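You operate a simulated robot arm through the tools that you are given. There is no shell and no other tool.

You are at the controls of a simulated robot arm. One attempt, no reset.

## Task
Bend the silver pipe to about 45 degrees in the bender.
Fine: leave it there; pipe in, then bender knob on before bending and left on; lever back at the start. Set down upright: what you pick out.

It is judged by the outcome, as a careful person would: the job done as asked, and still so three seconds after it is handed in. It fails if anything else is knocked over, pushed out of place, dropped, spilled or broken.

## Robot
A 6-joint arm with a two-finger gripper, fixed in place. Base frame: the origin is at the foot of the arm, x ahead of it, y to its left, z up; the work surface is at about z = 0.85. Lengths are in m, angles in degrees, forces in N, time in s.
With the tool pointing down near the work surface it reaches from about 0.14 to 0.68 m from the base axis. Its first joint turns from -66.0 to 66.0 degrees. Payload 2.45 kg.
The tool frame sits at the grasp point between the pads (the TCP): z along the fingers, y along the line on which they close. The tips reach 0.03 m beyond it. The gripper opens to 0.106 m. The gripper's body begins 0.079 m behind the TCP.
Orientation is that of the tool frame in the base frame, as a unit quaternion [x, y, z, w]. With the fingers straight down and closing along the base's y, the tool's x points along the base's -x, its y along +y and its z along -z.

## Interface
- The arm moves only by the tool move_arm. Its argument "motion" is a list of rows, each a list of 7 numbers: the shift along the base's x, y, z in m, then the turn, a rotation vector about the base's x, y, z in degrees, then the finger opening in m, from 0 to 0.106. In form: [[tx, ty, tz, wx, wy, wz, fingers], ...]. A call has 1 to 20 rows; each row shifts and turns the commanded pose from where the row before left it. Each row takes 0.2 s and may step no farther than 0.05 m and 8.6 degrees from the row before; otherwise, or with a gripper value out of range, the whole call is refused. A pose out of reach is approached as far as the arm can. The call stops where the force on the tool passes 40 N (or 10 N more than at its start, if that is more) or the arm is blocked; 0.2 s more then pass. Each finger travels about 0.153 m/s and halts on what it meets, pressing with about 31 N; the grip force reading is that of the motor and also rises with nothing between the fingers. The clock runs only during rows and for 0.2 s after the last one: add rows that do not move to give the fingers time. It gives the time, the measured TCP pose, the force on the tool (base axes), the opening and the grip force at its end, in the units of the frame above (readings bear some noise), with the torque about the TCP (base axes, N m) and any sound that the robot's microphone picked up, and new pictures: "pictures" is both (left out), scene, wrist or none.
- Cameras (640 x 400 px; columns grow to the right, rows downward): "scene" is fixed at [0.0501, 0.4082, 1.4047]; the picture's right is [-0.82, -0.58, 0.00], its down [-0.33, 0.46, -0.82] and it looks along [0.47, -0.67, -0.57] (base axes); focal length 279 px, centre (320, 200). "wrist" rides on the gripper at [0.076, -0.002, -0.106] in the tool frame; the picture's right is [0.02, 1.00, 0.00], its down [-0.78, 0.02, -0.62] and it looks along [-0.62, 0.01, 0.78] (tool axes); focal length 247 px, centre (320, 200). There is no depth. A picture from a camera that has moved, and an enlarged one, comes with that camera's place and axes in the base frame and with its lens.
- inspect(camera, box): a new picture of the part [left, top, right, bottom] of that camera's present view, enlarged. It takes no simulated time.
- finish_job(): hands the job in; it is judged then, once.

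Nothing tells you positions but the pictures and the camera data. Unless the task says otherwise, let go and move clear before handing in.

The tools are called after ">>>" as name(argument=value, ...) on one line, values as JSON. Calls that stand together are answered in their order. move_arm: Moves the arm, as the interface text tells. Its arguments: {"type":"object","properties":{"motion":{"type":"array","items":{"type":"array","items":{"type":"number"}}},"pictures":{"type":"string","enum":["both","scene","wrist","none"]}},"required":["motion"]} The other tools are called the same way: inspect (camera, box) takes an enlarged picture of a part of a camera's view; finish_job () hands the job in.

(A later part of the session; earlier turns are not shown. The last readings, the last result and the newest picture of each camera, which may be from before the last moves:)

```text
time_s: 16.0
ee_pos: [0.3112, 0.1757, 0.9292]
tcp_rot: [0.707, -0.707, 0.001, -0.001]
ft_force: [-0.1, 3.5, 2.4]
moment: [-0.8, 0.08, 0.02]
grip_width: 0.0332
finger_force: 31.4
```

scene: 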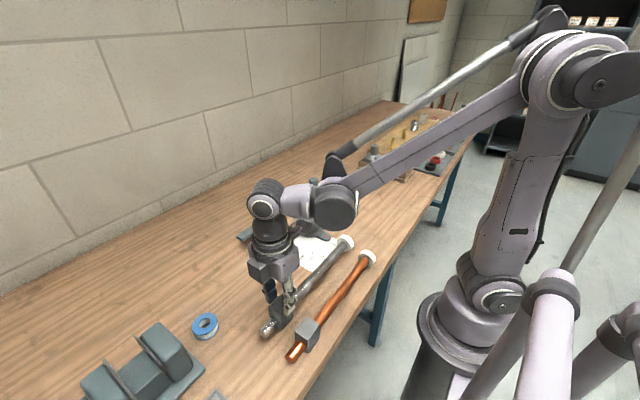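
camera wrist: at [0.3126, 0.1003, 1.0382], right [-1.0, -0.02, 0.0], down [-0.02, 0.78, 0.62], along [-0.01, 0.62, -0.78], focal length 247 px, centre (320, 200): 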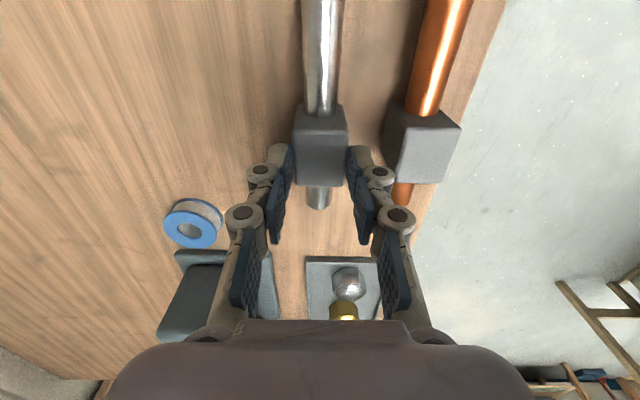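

The table has taken the weight. I'll open, go back down for a deeper grip, and close again.

>>> move_arm(motion=[[0, 0, 0, 0, 0, 0, 0.036], [0, 0, 0, 0, 0, 0, 0.042], [0, 0, -0.012, 0, 0, 0, 0.042], [0, 0, -0.013, 0, 0, 0, 0.042], [0, 0, -0.0112, 0, 0, 0, 0.042], [0, 0, 0, 0, 0, 0, 0.042]], pictures="both")

>>> inspect(camera="wrist", box=[220, 90, 420, 260])

>>> inspect(camera="scene", box=[255, 270, 325, 345])

```text
time_s: 17.4
ee_pos: [0.3104, 0.1792, 0.8934]
tcp_rot: [0.707, -0.707, 0.0, 0.0]
ft_force: [0.8, 0.5, -0.2]
moment: [-0.01, -0.01, 0.01]
grip_width: 0.0419
finger_force: 0.1
camera wrist: at [0.3119, 0.1017, 0.9979], right [-1.0, -0.02, 0.0], down [-0.02, 0.78, 0.62], along [-0.01, 0.62, -0.78], focal length 247 px, centre (320, 200)
```

scene: 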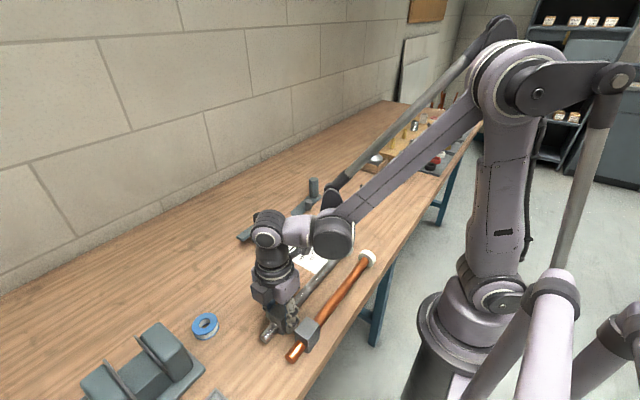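
wrist: 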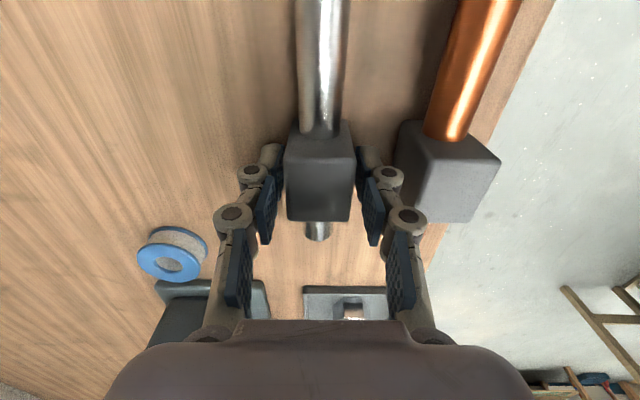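

```text
2.35 times, centred on (320, 175) of wrist
camera zoom: at [0.3119, 0.1017, 0.9979], right [-1.0, -0.02, 0.0], down [-0.02, 0.78, 0.62], along [-0.01, 0.62, -0.78], focal length 581 px, centre (320, 259)
```

zoom: 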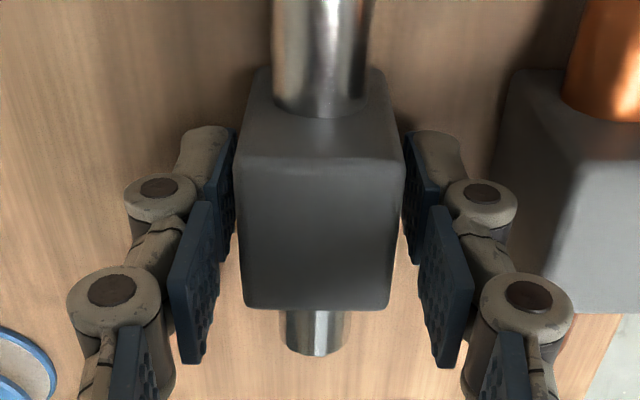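

```text
5.33 times, centred on (290, 308) of scene
camera zoom: at [0.0501, 0.4082, 1.4047], right [-0.82, -0.58, 0.0], down [-0.33, 0.46, -0.82], along [0.47, -0.67, -0.57], focal length 1486 px, centre (480, -373)
```

zoom: 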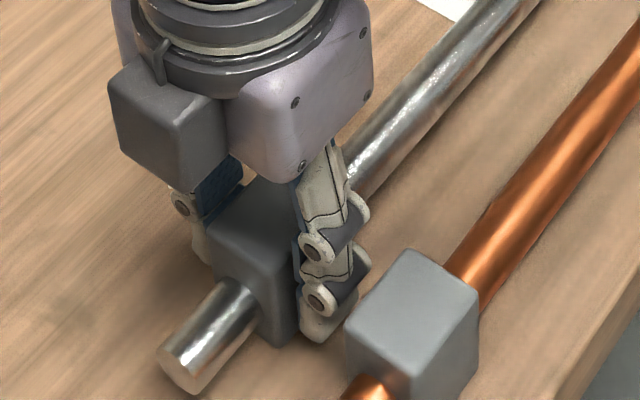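

>>> move_arm(motion=[[0, 0, 0, 0, 0, 0, 0.036], [0, 0, 0, 0, 0, 0, 0.028], [0, 0, 0, 0, 0, 0, 0.015], [0, 0, 0, 0, 0, 0, 0.005], [0, 0, 0, 0, 0, 0, 0.0], [0, 0, 0, 0, 0, 0, 0.0], [0, 0, 0.002, 0, 0, 0, 0.0], [0, 0, 0.002, 0, 0, 0, 0.0], [0, 0, 0, 0, 0, 0, 0.0]], pictures="none")

```text
time_s: 19.4
ee_pos: [0.3125, 0.1772, 0.897]
tcp_rot: [0.707, -0.707, 0.001, 0.0]
ft_force: [-0.1, 0.0, -1.8]
moment: [0.22, 0.0, -0.03]
grip_width: 0.0334
finger_force: 31.2
```

>>> move_arm(motion=[[0, 0, 0.003, 0, 0, 0, 0.0], [0, 0, 0.003, 0, 0, 0, 0.0], [0, 0, 0.003, 0, 0, 0, 0.0], [0, 0, 0.003, 0, 0, 0, 0.0], [0, 0, 0, 0, 0, 0, 0.0]], pictures="wrist")

>>> inspect(camera="wrist", box=[220, 90, 420, 260])

>>> inspect(camera="scene", box=[255, 270, 325, 345])

```text
time_s: 20.6
ee_pos: [0.3115, 0.1771, 0.9088]
tcp_rot: [-0.707, 0.707, 0.0, 0.001]
ft_force: [0.6, 0.8, -2.4]
moment: [0.26, 0.02, -0.02]
grip_width: 0.0334
finger_force: 31.3
camera wrist: at [0.3125, 0.1003, 1.0141], right [-1.0, -0.02, 0.0], down [-0.02, 0.78, 0.62], along [-0.01, 0.62, -0.78], focal length 247 px, centre (320, 200)
```

wrist: 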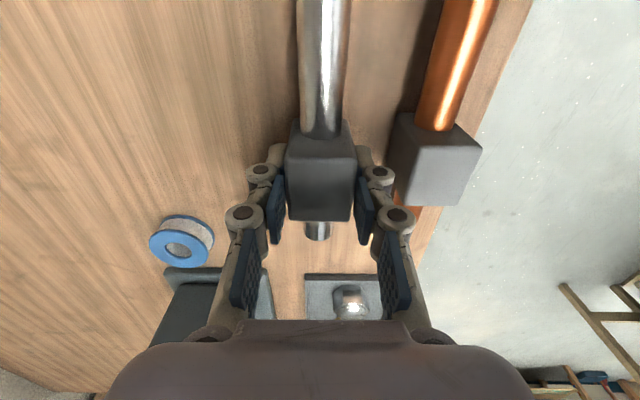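

```text
2.35 times, centred on (320, 175) of wrist
camera zoom: at [0.3125, 0.1003, 1.0141], right [-1.0, -0.02, 0.0], down [-0.02, 0.78, 0.62], along [-0.01, 0.62, -0.78], focal length 581 px, centre (320, 259)
```

zoom: 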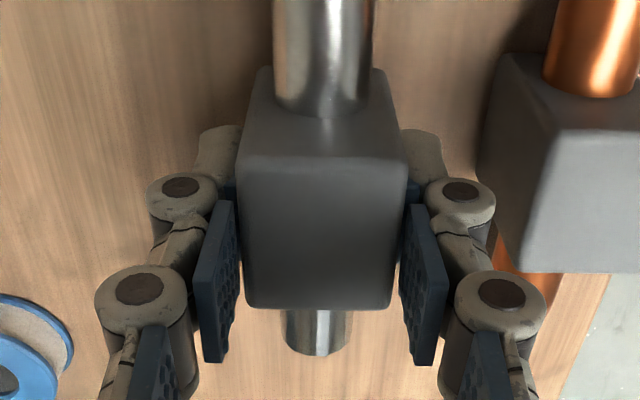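

```text
5.33 times, centred on (290, 308) of scene
camera zoom: at [0.0501, 0.4083, 1.4047], right [-0.82, -0.58, 0.0], down [-0.33, 0.46, -0.82], along [0.47, -0.67, -0.57], focal length 1486 px, centre (480, -373)
```

zoom: 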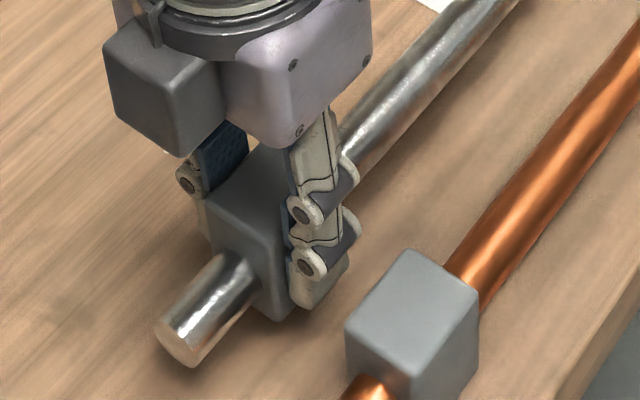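

This time the block stays fixed in the pads and the pipe is carried level. I'll lift gently to about 7 cm of clearance and check that it holds.

>>> move_arm(motion=[[0, 0, 0.004, 0, 0, 0, 0.0], [0, 0, 0.007, 0, 0, 0, 0.0], [0, 0, 0.01, 0, 0, 0, 0.0], [0, 0, 0.011, 0, 0, 0, 0.0], [0, 0, 0.011, 0, 0, 0, 0.0], [0, 0, 0.008, 0, 0, 0, 0.0], [0, 0, 0.005, 0, 0, 0, 0.0], [0, 0, 0, 0, 0, 0, 0.0]], pictures="both")

>>> inspect(camera="wrist", box=[220, 90, 420, 260])

```text
time_s: 22.4
ee_pos: [0.31, 0.1777, 0.9639]
tcp_rot: [0.707, -0.707, 0.0, -0.001]
ft_force: [-0.4, 0.0, -3.6]
moment: [0.21, -0.01, 0.01]
grip_width: 0.0335
finger_force: 30.9
camera wrist: at [0.3118, 0.1005, 1.0689], right [-1.0, -0.02, 0.0], down [-0.02, 0.78, 0.62], along [-0.01, 0.62, -0.78], focal length 247 px, centre (320, 200)
```

scene: 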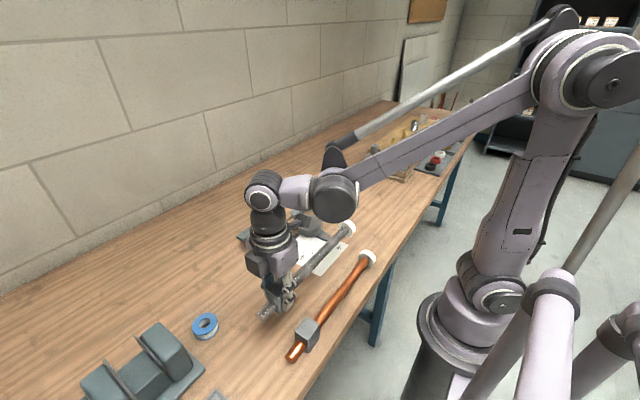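
wrist: 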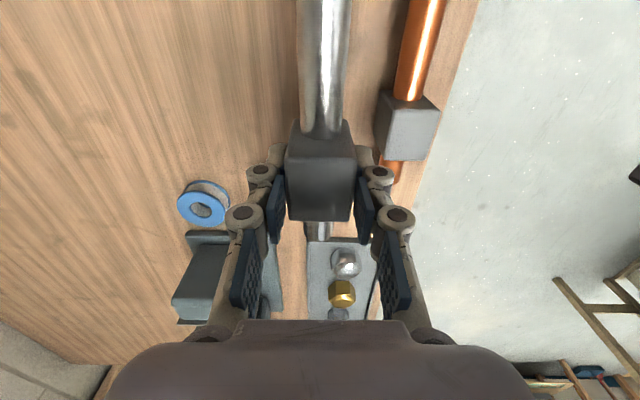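

```text
2.35 times, centred on (320, 175) of wrist
camera zoom: at [0.3118, 0.1005, 1.0689], right [-1.0, -0.02, 0.0], down [-0.02, 0.78, 0.62], along [-0.01, 0.62, -0.78], focal length 581 px, centre (320, 259)
```

zoom: 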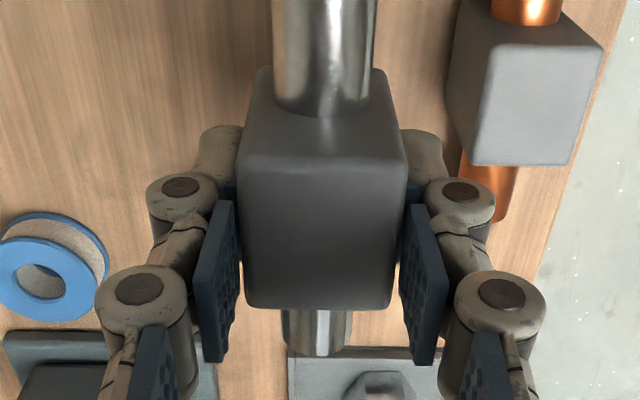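

The hold is firm with no slip. Next I'll carry the pipe toward -y at this height, over clear table, then look again at the pocket from there.

>>> move_arm(motion=[[0, -0.006, 0, 0, 0, 0, 0.0], [0, -0.012, 0, 0, 0, 0, 0.0], [0, -0.02, 0, 0, 0, 0, 0.0], [0, -0.024, 0, 0, 0, 0, 0.0], [0, -0.026, 0, 0, 0, 0, 0.0], [0, -0.026, 0, 0, 0, 0, 0.0], [0, -0.026, 0, 0, 0, 0, 0.0], [0, -0.026, 0, 0, 0, 0, 0.0], [0, -0.024, 0, 0, 0, 0, 0.0], [0, -0.018, 0, 0, 0, 0, 0.0], [0, -0.01, 0, 0, 0, 0, 0.0], [0, -0.005, 0, 0, 0, 0, 0.0], [0, 0, 0, 0, 0, 0, 0.0]], pictures="both")

>>> inspect(camera="wrist", box=[40, 20, 340, 220])

```text
time_s: 25.2
ee_pos: [0.3122, -0.0449, 0.9657]
tcp_rot: [-0.707, 0.708, -0.001, 0.0]
ft_force: [-0.5, -0.1, -2.1]
moment: [0.22, -0.01, -0.01]
grip_width: 0.0331
finger_force: 31.1
camera wrist: at [0.3128, -0.1217, 1.0712], right [-1.0, -0.02, 0.0], down [-0.02, 0.78, 0.62], along [-0.01, 0.62, -0.78], focal length 247 px, centre (320, 200)
```

scene: 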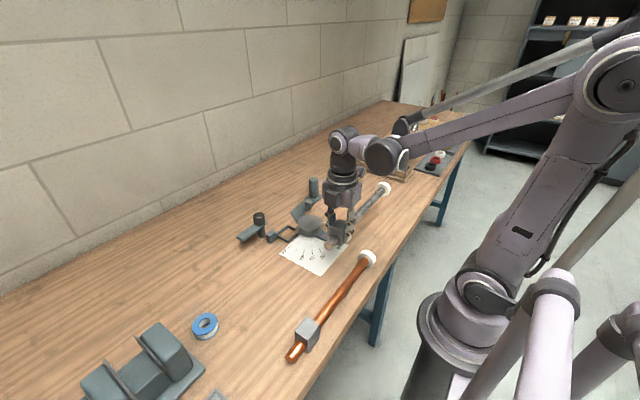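
wrist: 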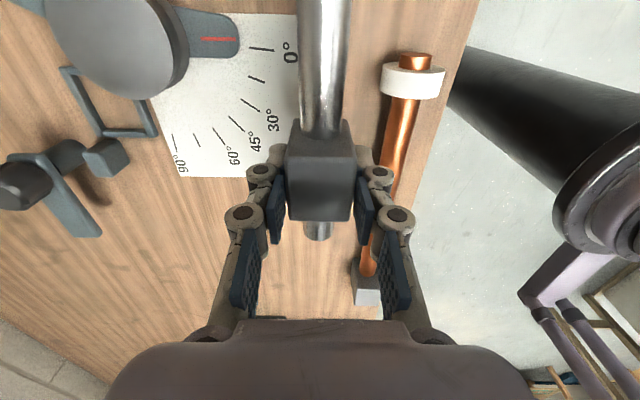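

```text
2.00 times, centred on (190, 120) of wrist
camera zoom: at [0.3128, -0.1217, 1.0712], right [-1.0, -0.02, 0.0], down [-0.02, 0.78, 0.62], along [-0.01, 0.62, -0.78], focal length 494 px, centre (580, 360)
```

zoom: 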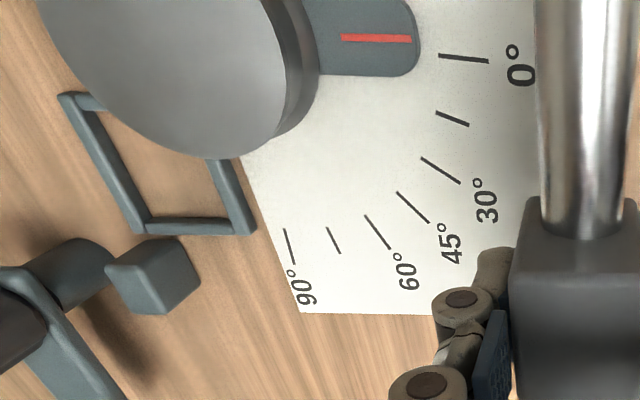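

From here the pocket's outer edges measure x 0.465–0.514 and y -0.079 to -0.021, centre about (0.4895, -0.050). I'll carry the pipe in +x at this height, over the former, to above the pocket.

>>> move_arm(motion=[[0.006, -0.001, 0, 0, 0, 0, 0.0], [0.012, -0.001, 0, 0, 0, 0, 0.0], [0.02, -0.001, 0, 0, 0, 0, 0.0], [0.026, 0, 0, 0, 0, 0, 0.0], [0.028, 0, 0, 0, 0, 0, 0.0], [0.028, 0, 0, 0, 0, 0, 0.0], [0.024, 0, 0, 0, 0, 0, 0.0], [0.018, 0, 0, 0, 0, 0, 0.0], [0.0107, 0, 0, 0, 0, 0, 0.0], [0.006, 0, 0, 0, 0, 0, 0.0], [0, 0, 0, 0, 0, 0, 0.0]], pictures="both")

>>> inspect(camera="wrist", box=[180, 20, 460, 220])

>>> inspect(camera="scene", box=[230, 150, 370, 270])

```text
time_s: 27.6
ee_pos: [0.4898, -0.0497, 0.9638]
tcp_rot: [0.707, -0.707, 0.001, 0.0]
ft_force: [-0.1, 0.1, -2.9]
moment: [0.17, 0.0, 0.01]
grip_width: 0.0331
finger_force: 31.4
camera wrist: at [0.4903, -0.126, 1.0696], right [-1.0, -0.02, 0.0], down [-0.02, 0.78, 0.62], along [-0.01, 0.62, -0.78], focal length 247 px, centre (320, 200)
```

scene: 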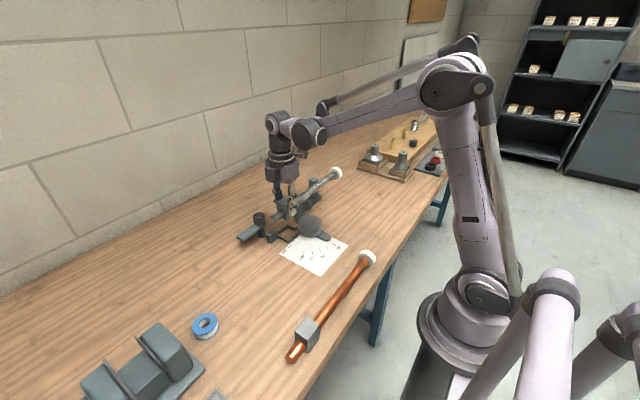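
wrist: 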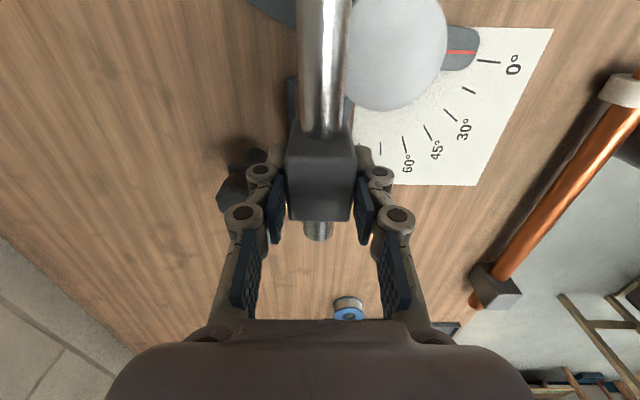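

```text
2.00 times, centred on (320, 120) of wrist
camera zoom: at [0.4903, -0.126, 1.0696], right [-1.0, -0.02, 0.0], down [-0.02, 0.78, 0.62], along [-0.01, 0.62, -0.78], focal length 494 px, centre (320, 360)
```

zoom: 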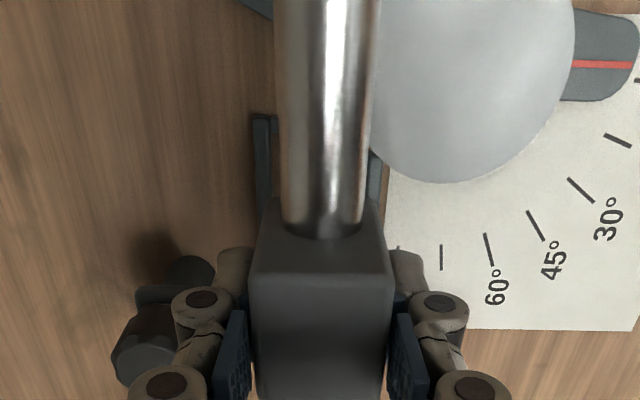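

```text
3.33 times, centred on (300, 210) of scene
camera zoom: at [0.0501, 0.4082, 1.4047], right [-0.82, -0.58, 0.0], down [-0.33, 0.46, -0.82], along [0.47, -0.67, -0.57], focal length 929 px, centre (387, 167)
```

zoom: 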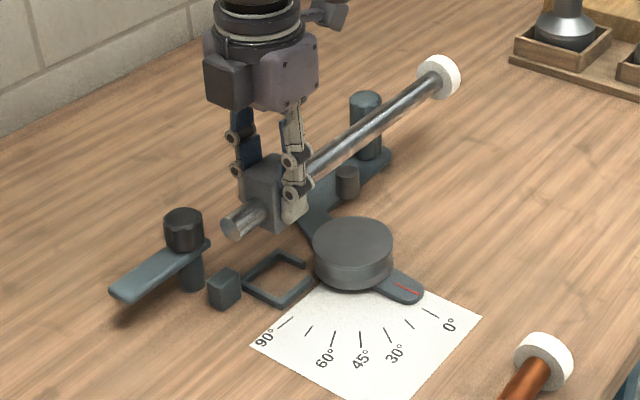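

The block is over the pocket to within about 1 mm in x and y. I'll lower to just above the pocket and check again.

>>> move_arm(motion=[[-0.0008, 0.0005, -0.006, 0, 0, 0, 0.0], [0, 0, -0.012, 0, 0, 0, 0.0], [0, 0, -0.013, 0, 0, 0, 0.0], [0, 0, -0.01, 0, 0, 0, 0.0], [0, 0, -0.007, 0, 0, 0, 0.0], [0, 0, -0.004, 0, 0, 0, 0.0], [0, 0, 0, 0, 0, 0, 0.0]], pictures="both")

>>> inspect(camera="wrist", box=[220, 60, 420, 220])

>>> inspect(camera="scene", box=[240, 180, 340, 260])

```text
time_s: 29.2
ee_pos: [0.4881, -0.0482, 0.9125]
tcp_rot: [0.707, -0.707, 0.001, -0.001]
ft_force: [-0.6, -1.0, -2.2]
moment: [0.24, 0.0, 0.02]
grip_width: 0.0333
finger_force: 31.2
camera wrist: at [0.4901, -0.1251, 1.0172], right [-1.0, -0.02, 0.0], down [-0.02, 0.78, 0.62], along [-0.01, 0.62, -0.78], focal length 247 px, centre (320, 200)
```

scene: 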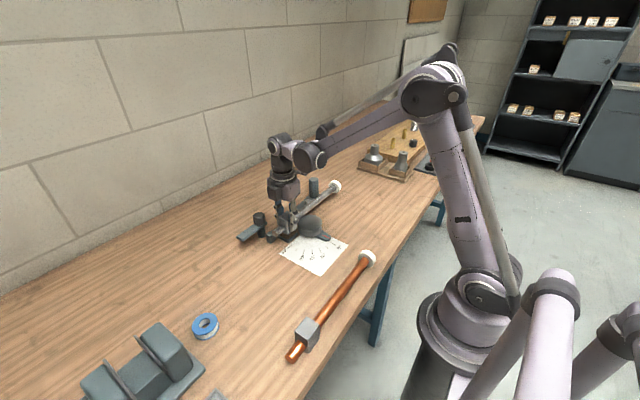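
wrist: 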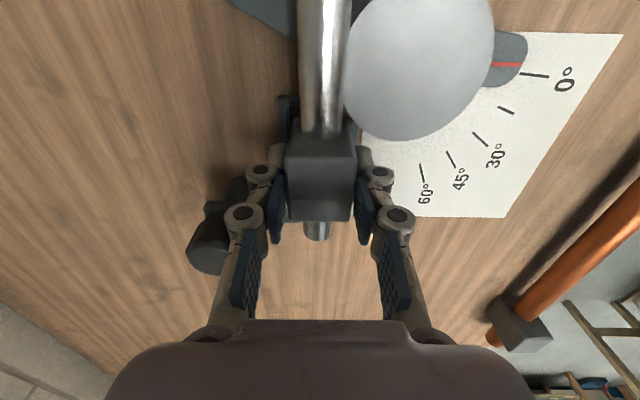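

```text
2.50 times, centred on (320, 140) of wrist
camera zoom: at [0.4901, -0.1251, 1.0172], right [-1.0, -0.02, 0.0], down [-0.02, 0.78, 0.62], along [-0.01, 0.62, -0.78], focal length 617 px, centre (320, 350)
```

zoom: 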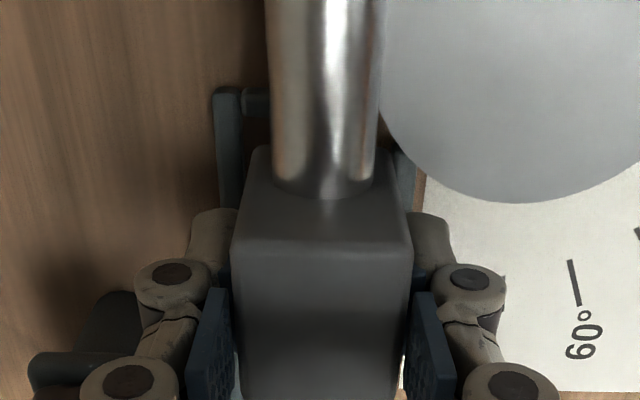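

```text
5.00 times, centred on (290, 220) of scene
camera zoom: at [0.0501, 0.4082, 1.4047], right [-0.82, -0.58, 0.0], down [-0.33, 0.46, -0.82], along [0.47, -0.67, -0.57], focal length 1394 px, centre (470, 100)
```

zoom: 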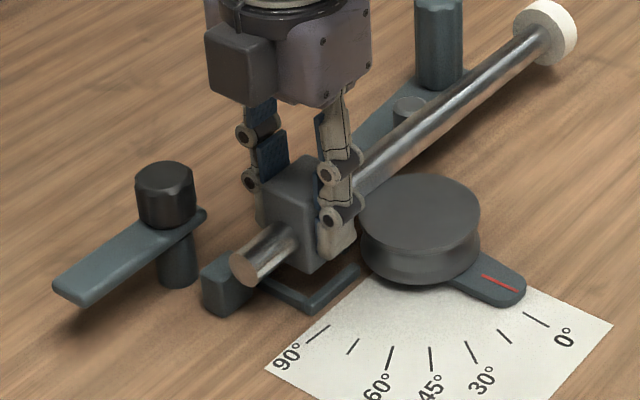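

The block is centred in the pocket opening, and the tube lies between the former and the roller. I'll lower it in gently.

>>> move_arm(motion=[[0, -0.0003, -0.004, 0, 0, 0, 0.0], [0, 0, -0.004, 0, 0, 0, 0.0], [0, 0, -0.004, 0, 0, 0, 0.0], [0, 0, -0.003, 0, 0, 0, 0.0], [0, 0, 0, 0, 0, 0, 0.0]], pictures="wrist")

>>> inspect(camera="scene", box=[240, 180, 340, 260])

```text
time_s: 30.4
ee_pos: [0.4886, -0.0509, 0.8963]
tcp_rot: [-0.707, 0.707, 0.0, 0.001]
ft_force: [0.3, 0.6, -1.9]
moment: [0.21, 0.04, -0.04]
grip_width: 0.0333
finger_force: 30.8
camera wrist: at [0.4904, -0.1262, 1.0024], right [-1.0, -0.02, 0.0], down [-0.02, 0.78, 0.62], along [-0.01, 0.62, -0.78], focal length 247 px, centre (320, 200)
```

wrist: 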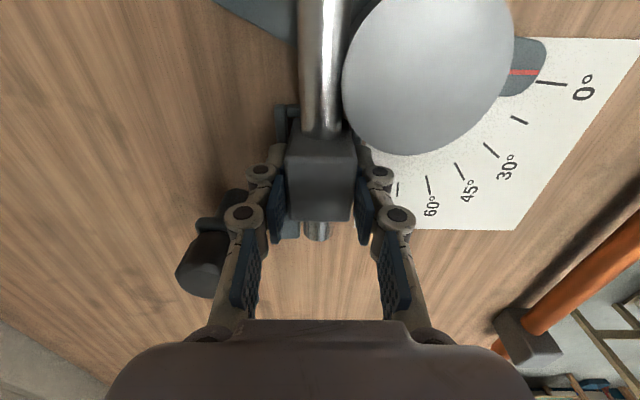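

```text
5.00 times, centred on (290, 220) of scene
camera zoom: at [0.0501, 0.4082, 1.4047], right [-0.82, -0.58, 0.0], down [-0.33, 0.46, -0.82], along [0.47, -0.67, -0.57], focal length 1394 px, centre (470, 100)
```

zoom: 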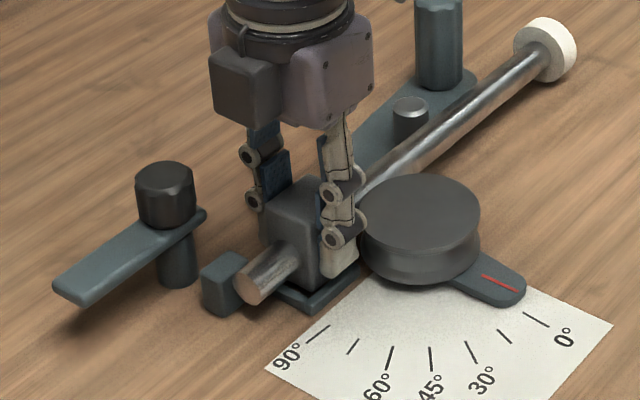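

The block is going into the pocket cleanly, with no contact force yet. I'll continue in millimetres until it rests.

>>> move_arm(motion=[[0, 0, -0.0012, 0, 0, 0, 0.0], [0, 0, -0.0012, 0, 0, 0, 0.0], [0, 0, -0.0012, 0, 0, 0, 0.0], [0, 0, 0, 0, 0, 0, 0.0]], pictures="none")

```text
time_s: 31.4
ee_pos: [0.489, -0.0503, 0.8931]
tcp_rot: [0.707, -0.707, 0.001, -0.001]
ft_force: [0.2, 1.4, 2.7]
moment: [-0.93, -0.01, 0.01]
grip_width: 0.0332
finger_force: 31.1
```

Seated: the contact reading and height (0.893) match the block sitting flat. I'll release and check before lifting away.

>>> move_arm(motion=[[0, 0, 0, 0, 0, 0, 0.034], [0, 0, 0, 0, 0, 0, 0.038], [0, 0, 0, 0, 0, 0, 0.044], [0, 0, 0, 0, 0, 0, 0.044]], pictures="wrist")

>>> inspect(camera="scene", box=[240, 180, 340, 260])

>>> inspect(camera="wrist", box=[220, 60, 420, 250])

```text
time_s: 32.4
ee_pos: [0.49, -0.0496, 0.894]
tcp_rot: [0.707, -0.707, 0.0, 0.0]
ft_force: [0.7, -0.1, -0.5]
moment: [0.01, -0.04, -0.03]
grip_width: 0.0442
finger_force: 0.0
camera wrist: at [0.4903, -0.1263, 0.9989], right [-1.0, -0.02, 0.0], down [-0.02, 0.78, 0.62], along [-0.01, 0.62, -0.78], focal length 247 px, centre (320, 200)
```

wrist: 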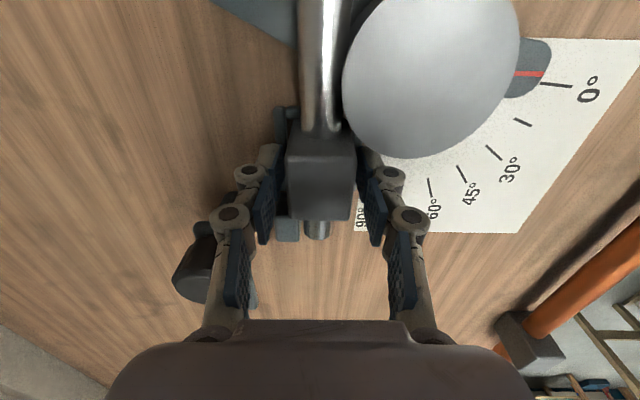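

```text
5.00 times, centred on (290, 220) of scene
camera zoom: at [0.0501, 0.4082, 1.4047], right [-0.82, -0.58, 0.0], down [-0.33, 0.46, -0.82], along [0.47, -0.67, -0.57], focal length 1394 px, centre (470, 100)
```

zoom: 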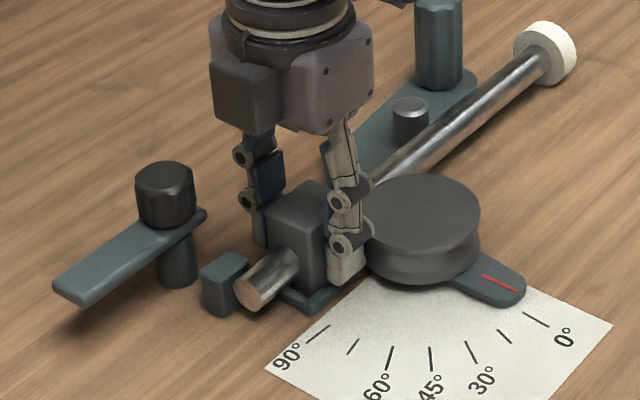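

```text
2.11 times, centred on (320, 155) of wrist
camera zoom: at [0.4903, -0.1263, 0.9989], right [-1.0, -0.02, 0.0], down [-0.02, 0.78, 0.62], along [-0.01, 0.62, -0.78], focal length 520 px, centre (320, 295)
```

zoom: 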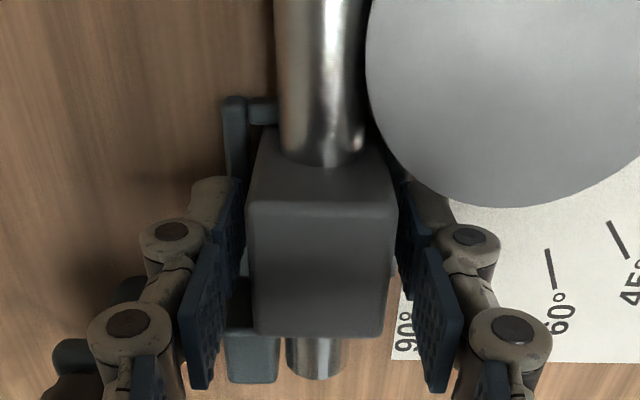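

The block stays seated and upright in the pocket after release. I'll lift straight up, then turn the gripper back and move to view the clamp knob.

>>> move_arm(motion=[[0, 0, 0.01, 0, 0, 0, 0.044], [0, 0, 0.02, 0, 0, 0, 0.044], [0, 0, 0.035, 0, 0, 0, 0.044], [0, 0, 0.04, 0, 0, 0, 0.05], [0, 0, 0.01, 0, 0, -8.1818, 0.06], [-0.001, 0.004, 0, 0, 0, -8.1818, 0.06], [-0.001, 0.005, 0, 0, 0, -8.1818, 0.06], [-0.001, 0.005, 0, 0, 0, -8.1818, 0.06], [-0.001, 0.005, 0, 0, 0, -8.1818, 0.06], [-0.001, 0.005, 0, 0, 0, -8.1818, 0.06], [-0.001, 0.005, 0, 0, 0, -8.1818, 0.06], [-0.001, 0.005, 0, 0, 0, -8.1818, 0.06], [-0.001, 0.005, 0, 0, 0, -8.1818, 0.06], [-0.001, 0.005, 0, 0, 0, -8.1818, 0.06], [0, 0, 0, 0, 0, -8.1818, 0.06], [0, 0, 0, 0, 0, 0, 0.06]], pictures="both")

>>> inspect(camera="wrist", box=[220, 60, 440, 260])

>>> inspect(camera="scene", box=[220, 170, 360, 270])

```text
time_s: 35.8
ee_pos: [0.482, -0.0055, 1.0091]
tcp_rot: [0.001, 1.0, -0.002, 0.0]
ft_force: [-0.3, 0.6, -0.8]
moment: [-0.01, 0.0, 0.02]
grip_width: 0.0602
finger_force: 0.0
camera wrist: at [0.4042, -0.0068, 1.115], right [-0.02, 1.0, 0.0], down [0.78, 0.02, 0.62], along [0.62, 0.01, -0.78], focal length 247 px, centre (320, 200)
```

scene: 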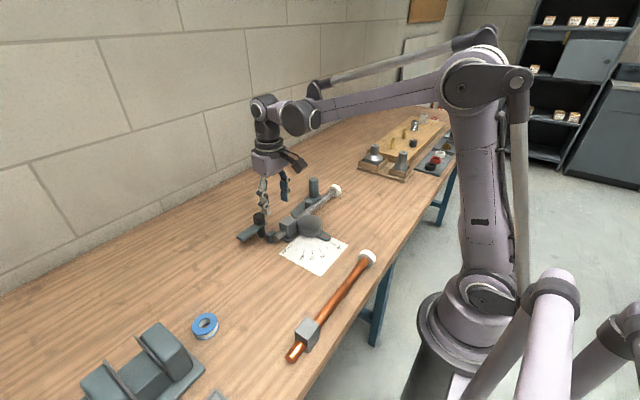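
wrist: 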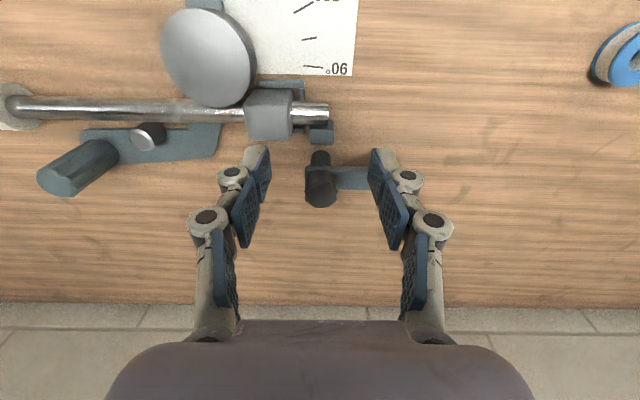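

```text
2.00 times, centred on (330, 160) of wrist
camera zoom: at [0.4042, -0.0068, 1.115], right [-0.02, 1.0, 0.0], down [0.78, 0.02, 0.62], along [0.62, 0.01, -0.78], focal length 494 px, centre (300, 280)
```

zoom: 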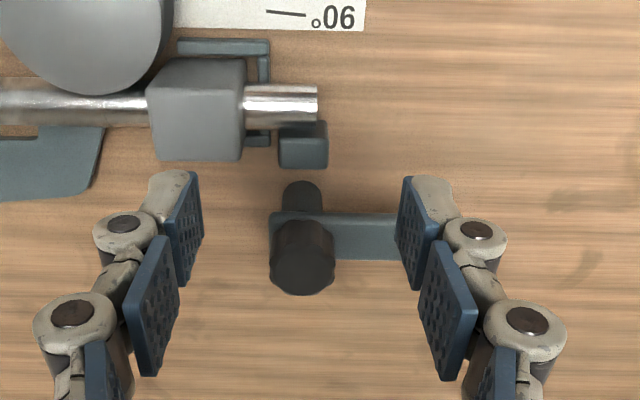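

```text
4.00 times, centred on (290, 220) of scene
camera zoom: at [0.0501, 0.4082, 1.4047], right [-0.82, -0.58, 0.0], down [-0.33, 0.46, -0.82], along [0.47, -0.67, -0.57], focal length 1115 px, centre (440, 120)
```

zoom: 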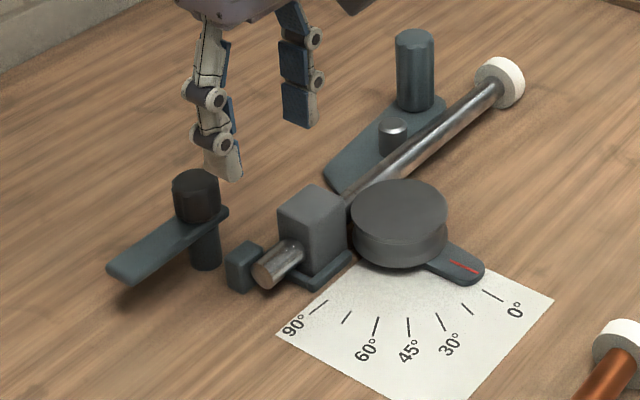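

The pipe sits properly in the pocket. The knob's axis is at about (0.553, -0.003), 32 mm across, its top near z=0.918, with the clamp plate under it pointing +y. I'll go above the knob with the fingers open and come partway down.

>>> move_arm(motion=[[0.024, 0.001, 0, 0, 0, 0, 0.06], [0.0245, 0.0012, 0, 0, 0, 0, 0.06], [0.024, 0, 0, 0, 0, 0, 0.06], [0, 0, -0.025, 0, 0, 0, 0.06], [0, 0, -0.025, 0, 0, 0, 0.06], [0, 0, 0, 0, 0, 0, 0.06]], pictures="both")

>>> inspect(camera="wrist", box=[220, 60, 420, 260])

>>> inspect(camera="scene", box=[220, 170, 320, 260])

```text
time_s: 37.2
ee_pos: [0.5523, -0.0017, 0.9586]
tcp_rot: [0.0, 1.0, -0.001, -0.001]
ft_force: [-0.2, -0.6, -0.1]
moment: [0.0, -0.03, -0.01]
grip_width: 0.0598
finger_force: 0.1
camera wrist: at [0.476, -0.0047, 1.0645], right [-0.02, 1.0, 0.0], down [0.78, 0.02, 0.62], along [0.62, 0.01, -0.78], focal length 247 px, centre (320, 200)
```

scene: 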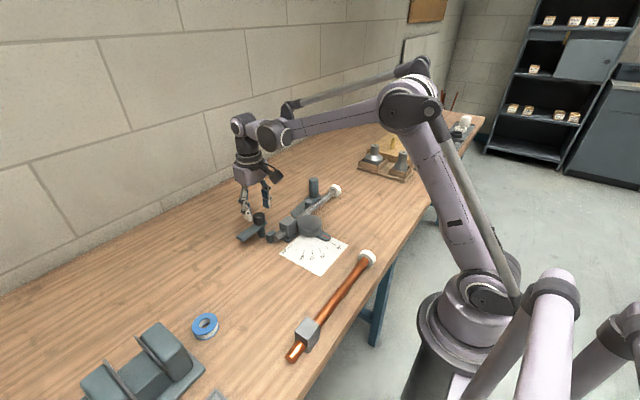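
wrist: 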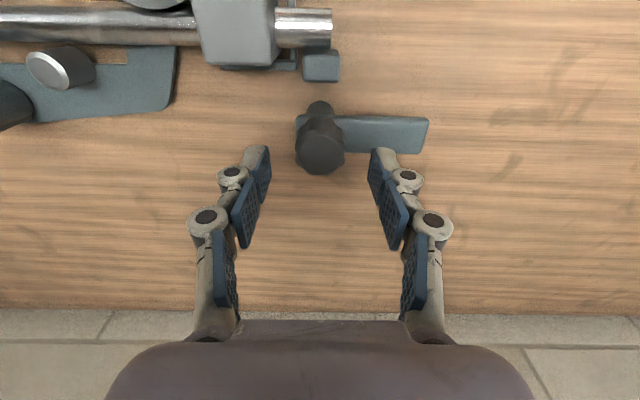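

```text
2.00 times, centred on (320, 160) of wrist
camera zoom: at [0.476, -0.0047, 1.0645], right [-0.02, 1.0, 0.0], down [0.78, 0.02, 0.62], along [0.62, 0.01, -0.78], focal length 494 px, centre (320, 280)
```

zoom: 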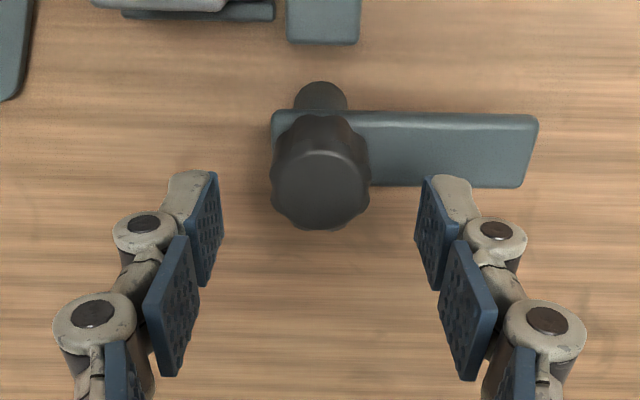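

```text
4.44 times, centred on (270, 215) of scene
camera zoom: at [0.0501, 0.4082, 1.4047], right [-0.82, -0.58, 0.0], down [-0.33, 0.46, -0.82], along [0.47, -0.67, -0.57], focal length 1239 px, centre (542, 133)
```

zoom: 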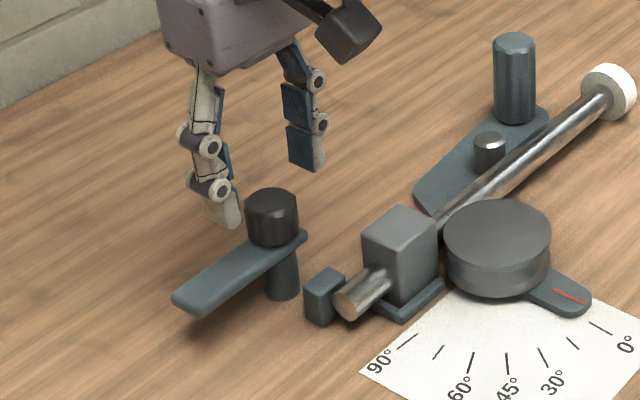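

The knob lies centred between the fingers. I'll lower so the tips sit just above the clamp plate, then check.

>>> move_arm(motion=[[0, 0, -0.012, 0, 0, 0, 0.06], [0, 0, -0.01, 0, 0, 0, 0.05], [0, 0, -0.005, 0, 0, 0, 0.05], [0, 0, 0, 0, 0, 0, 0.05]], pictures="wrist")

>>> inspect(camera="wrist", box=[220, 60, 420, 260])

>>> inspect(camera="scene", box=[220, 170, 320, 260])

```text
time_s: 38.2
ee_pos: [0.5535, -0.0001, 0.9325]
tcp_rot: [0.0, 1.0, -0.001, -0.001]
ft_force: [-0.6, -0.3, -0.5]
moment: [0.05, 0.0, -0.03]
grip_width: 0.0501
finger_force: 0.1
camera wrist: at [0.4765, -0.0025, 1.0379], right [-0.02, 1.0, 0.0], down [0.78, 0.02, 0.62], along [0.62, 0.01, -0.78], focal length 247 px, centre (320, 200)
```

wrist: 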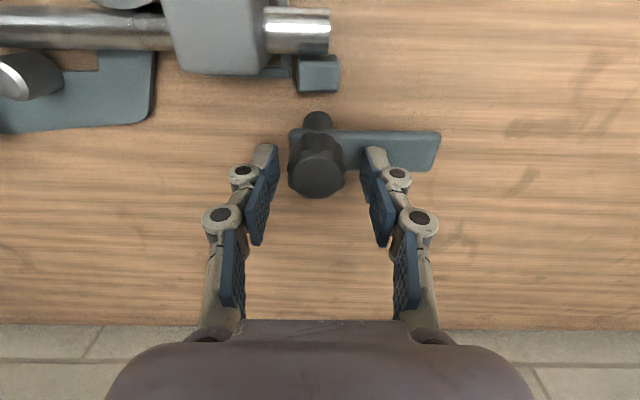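

```text
2.00 times, centred on (320, 160) of wrist
camera zoom: at [0.4765, -0.0025, 1.0379], right [-0.02, 1.0, 0.0], down [0.78, 0.02, 0.62], along [0.62, 0.01, -0.78], focal length 494 px, centre (320, 280)
```

zoom: 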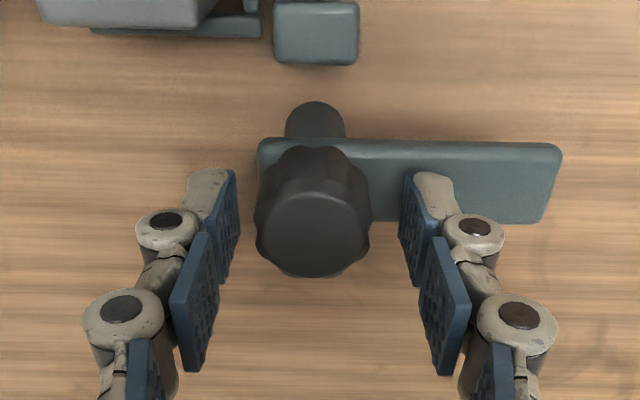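

```text
4.44 times, centred on (270, 215) of scene
camera zoom: at [0.0501, 0.4082, 1.4047], right [-0.82, -0.58, 0.0], down [-0.33, 0.46, -0.82], along [0.47, -0.67, -0.57], focal length 1239 px, centre (542, 133)
```

zoom: 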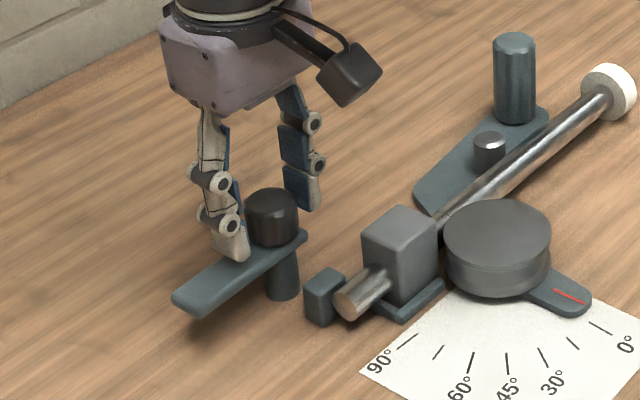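

The knob is about 2.5 mm off in y; I'll correct that and close on it.

>>> move_arm(motion=[[0, -0.0025, 0, 0, 0, 0, 0.045], [0, 0, 0, 0, 0, 0, 0.036], [0, 0, 0, 0, 0, 0, 0.025], [0, 0, 0, 0, 0, 0, 0.01], [0, 0, 0, 0, 0, 0, 0.0], [0, 0, 0, 0, 0, 0, 0.0]], pictures="wrist")

>>> inspect(camera="wrist", box=[220, 60, 420, 260])

```text
time_s: 39.6
ee_pos: [0.5545, -0.0027, 0.9308]
tcp_rot: [0.001, 1.0, 0.001, 0.001]
ft_force: [0.7, 10.7, 2.3]
moment: [0.35, 0.1, -0.01]
grip_width: 0.0322
finger_force: 45.9
camera wrist: at [0.4771, -0.0049, 1.0377], right [-0.02, 1.0, 0.0], down [0.78, 0.02, 0.62], along [0.62, 0.01, -0.78], focal length 247 px, centre (320, 200)
```

wrist: 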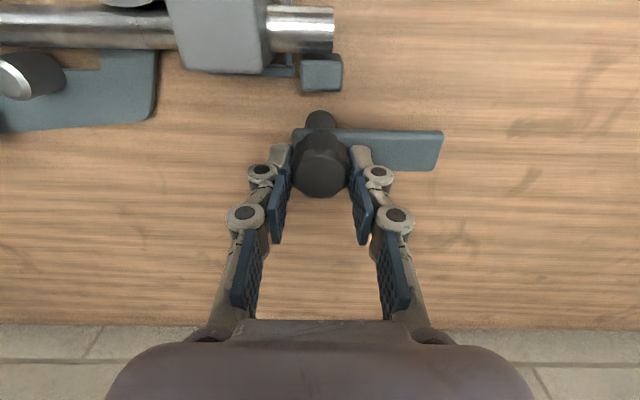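

```text
2.00 times, centred on (320, 160) of wrist
camera zoom: at [0.4771, -0.0049, 1.0377], right [-0.02, 1.0, 0.0], down [0.78, 0.02, 0.62], along [0.62, 0.01, -0.78], focal length 494 px, centre (320, 280)
```

zoom: 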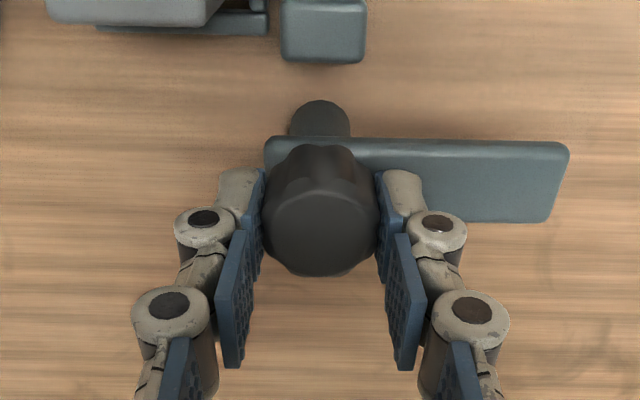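

The knob is gripped at 32 mm, with a 10 N side load from a small y offset. I'll relieve that before turning.

>>> move_arm(motion=[[0, 0.001, 0, 0, 0, 0, 0.0], [0, 0, 0, 0, 0, 0, 0.0]], pictures="none")

```text
time_s: 40.2
ee_pos: [0.5536, -0.0027, 0.9324]
tcp_rot: [0.0, 1.0, 0.0, 0.001]
ft_force: [4.8, 12.7, -7.6]
moment: [0.34, 0.2, -0.03]
grip_width: 0.0323
finger_force: 45.6
```

>>> move_arm(motion=[[0, 0, 0, 0, 0, 0, 0.0], [0, 0, 0, 0, 0, 0, 0.0], [0, 0, 0, 0, 0, 0, 0.0]], pictures="none")

```text
time_s: 41.0
ee_pos: [0.5547, -0.0026, 0.933]
tcp_rot: [0.0, 1.0, 0.0, 0.001]
ft_force: [3.2, 13.3, -13.0]
moment: [0.35, -0.53, -0.02]
grip_width: 0.0322
finger_force: 44.6
```

The readings are drifting under the clamp load, so I'll open slightly and re-centre rather than turn with a side load.

>>> move_arm(motion=[[0, 0, 0, 0, 0, 0, 0.036], [0, 0, 0, 0, 0, 0, 0.042], [0, 0, 0, 0, 0, 0, 0.042]], pictures="wrist")

>>> inspect(camera="wrist", box=[260, 110, 380, 230])

```text
time_s: 41.8
ee_pos: [0.5531, -0.0044, 0.9325]
tcp_rot: [0.0, 1.0, -0.001, -0.001]
ft_force: [0.9, -0.2, 0.5]
moment: [-0.01, -0.03, -0.03]
grip_width: 0.042
finger_force: 0.1
camera wrist: at [0.4767, -0.0056, 1.0381], right [-0.02, 1.0, 0.0], down [0.78, 0.02, 0.62], along [0.62, 0.01, -0.78], focal length 247 px, centre (320, 200)
```

wrist: 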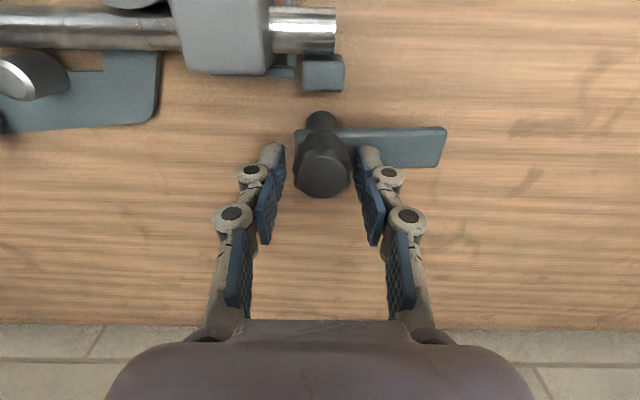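

```text
3.33 times, centred on (320, 170) of wrist
camera zoom: at [0.4767, -0.0056, 1.0381], right [-0.02, 1.0, 0.0], down [0.78, 0.02, 0.62], along [0.62, 0.01, -0.78], focal length 823 px, centre (320, 300)
```

zoom: 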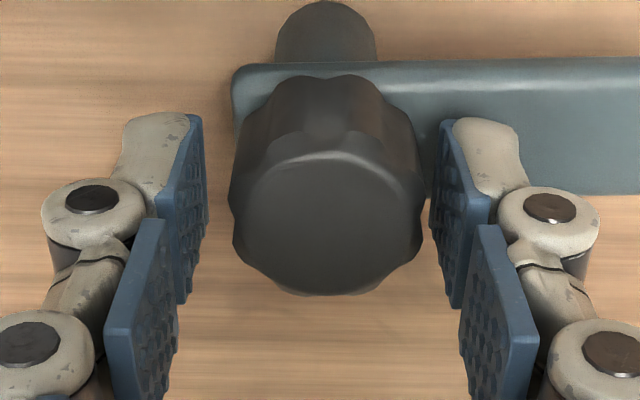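

The knob sits about 1.5 mm toward +y and 1 mm toward +x of the grip centre. I'll correct that and close again.

>>> move_arm(motion=[[0.001, 0.0017, 0, 0, 0, 0, 0.042], [0, 0, 0, 0, 0, 0, 0.036], [0, 0, 0, 0, 0, 0, 0.033], [0, 0, 0, 0, 0, 0, 0.03], [0, 0, 0, 0, 0, 0, 0.027], [0, 0, 0, 0, 0, 0, 0.027]], pictures="none")

```text
time_s: 43.2
ee_pos: [0.5537, -0.0028, 0.9321]
tcp_rot: [0.001, 1.0, -0.001, -0.001]
ft_force: [0.2, -1.8, 1.8]
moment: [-0.06, 0.06, 0.0]
grip_width: 0.0322
finger_force: 45.3
```

Now the grip is centred with under 2 N of side load. I'll begin turning the knob counter-clockwise so the plate swings from +y toward the pipe stub, checking early.

>>> move_arm(motion=[[0, 0, 0, 0, 0, 4, 0.0], [0, 0, 0, 0, 0, 8, 0.0], [0, 0, 0, 0, 0, 8, 0.0]], pictures="wrist")

```text
time_s: 44.0
ee_pos: [0.5542, -0.0021, 0.9319]
tcp_rot: [-0.175, 0.985, 0.0, 0.001]
ft_force: [2.1, 3.4, -0.3]
moment: [-0.04, 0.22, -0.03]
grip_width: 0.0321
finger_force: 45.2
camera wrist: at [0.4826, -0.0302, 1.0375], right [-0.36, 0.93, 0.0], down [0.73, 0.29, 0.62], along [0.58, 0.23, -0.78], focal length 247 px, centre (320, 200)
```

wrist: 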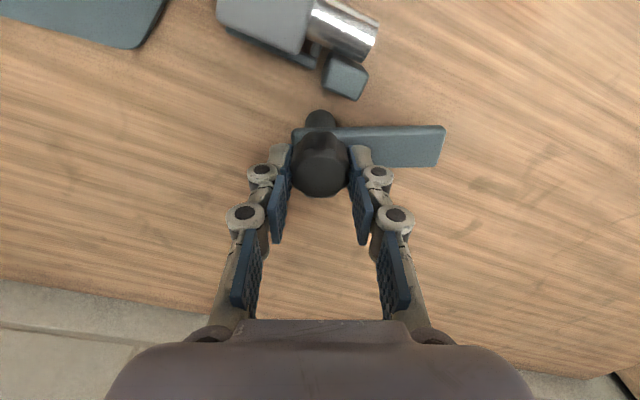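

The plate turns with the knob under very little torque. I'll keep turning, to 80°.

>>> move_arm(motion=[[0, 0, 0, 0, 0, 8, 0.0], [0, 0, 0, 0, 0, 8, 0.0], [0, 0, 0, 0, 0, 8, 0.0], [0, 0, 0, 0, 0, 8, 0.0], [0, 0, 0, 0, 0, 8, 0.0], [0, 0, 0, 0, 0, 8, 0.0], [0, 0, 0, 0, 0, 8, 0.0], [0, 0, 0, 0, 0, 4, 0.0], [0, 0, 0, 0, 0, 0, 0.0]], pictures="both")

>>> inspect(camera="scene", box=[220, 170, 320, 260])

```text
time_s: 46.0
ee_pos: [0.5524, -0.0006, 0.9325]
tcp_rot: [-0.644, 0.765, 0.003, 0.001]
ft_force: [-14.2, 19.9, 23.0]
moment: [0.04, 0.55, -0.02]
grip_width: 0.0322
finger_force: 44.7
camera wrist: at [0.5408, -0.0771, 1.0371], right [-0.99, 0.15, 0.0], down [0.12, 0.77, 0.63], along [0.09, 0.62, -0.78], focal length 247 px, centre (320, 200)
```

scene: 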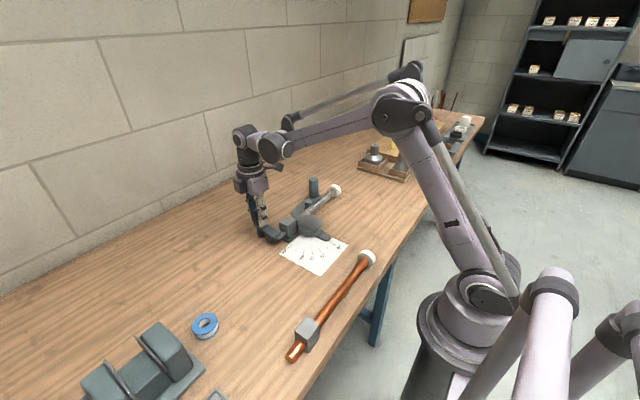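
wrist: 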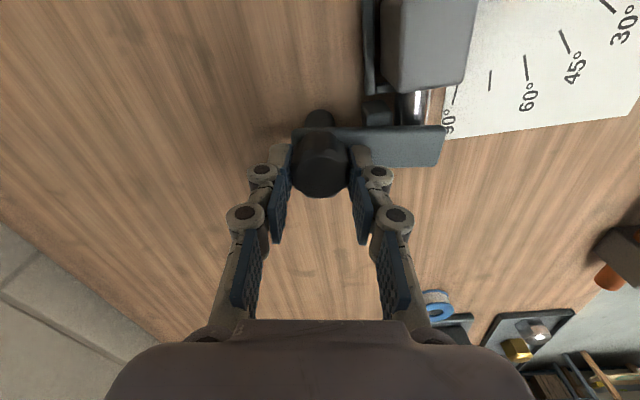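

```text
4.44 times, centred on (270, 215) of scene
camera zoom: at [0.0493, 0.4088, 1.4045], right [-0.82, -0.58, 0.0], down [-0.32, 0.46, -0.83], along [0.48, -0.67, -0.56], focal length 1239 px, centre (542, 133)
```

zoom: 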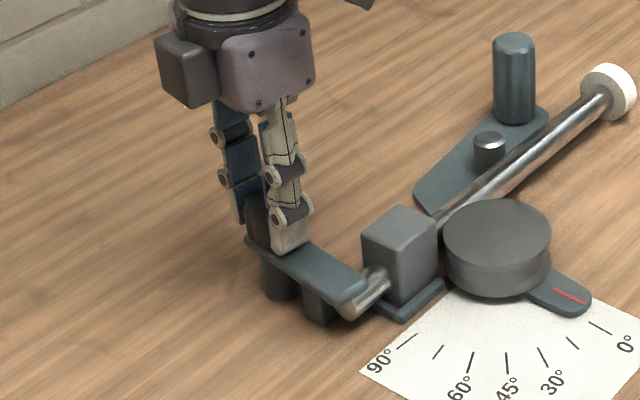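

The plate now lies over the stub and its rest block. There is some side load from the grip running slightly off-centre, so I'll relieve it before finishing the last few degrees.

>>> move_arm(motion=[[-0.001, 0.0012, 0.001, 0, 0, 0, 0.0], [-0.0005, 0.0008, 0.0005, 0, 0, 0, 0.0], [0, 0, 0, 0, 0, 0, 0.0]], pictures="none")

```text
time_s: 46.8
ee_pos: [0.5533, -0.0006, 0.9314]
tcp_rot: [-0.642, 0.767, 0.001, 0.001]
ft_force: [-13.9, 7.6, -28.4]
moment: [1.07, 0.12, -0.06]
grip_width: 0.0319
finger_force: 45.3
```

>>> move_arm(motion=[[-0.0008, 0.0005, -0.0008, 0, 0, 0, 0.0], [-0.0007, 0.0003, 0, 0, 0, 0, 0.0], [0, 0, 0, 0, 0, 0, 0.0]], pictures="none")

```text
time_s: 47.6
ee_pos: [0.5527, -0.0001, 0.9322]
tcp_rot: [-0.642, 0.766, -0.001, 0.001]
ft_force: [0.1, 1.9, -26.3]
moment: [0.24, -0.06, 0.02]
grip_width: 0.0321
finger_force: 44.9
```

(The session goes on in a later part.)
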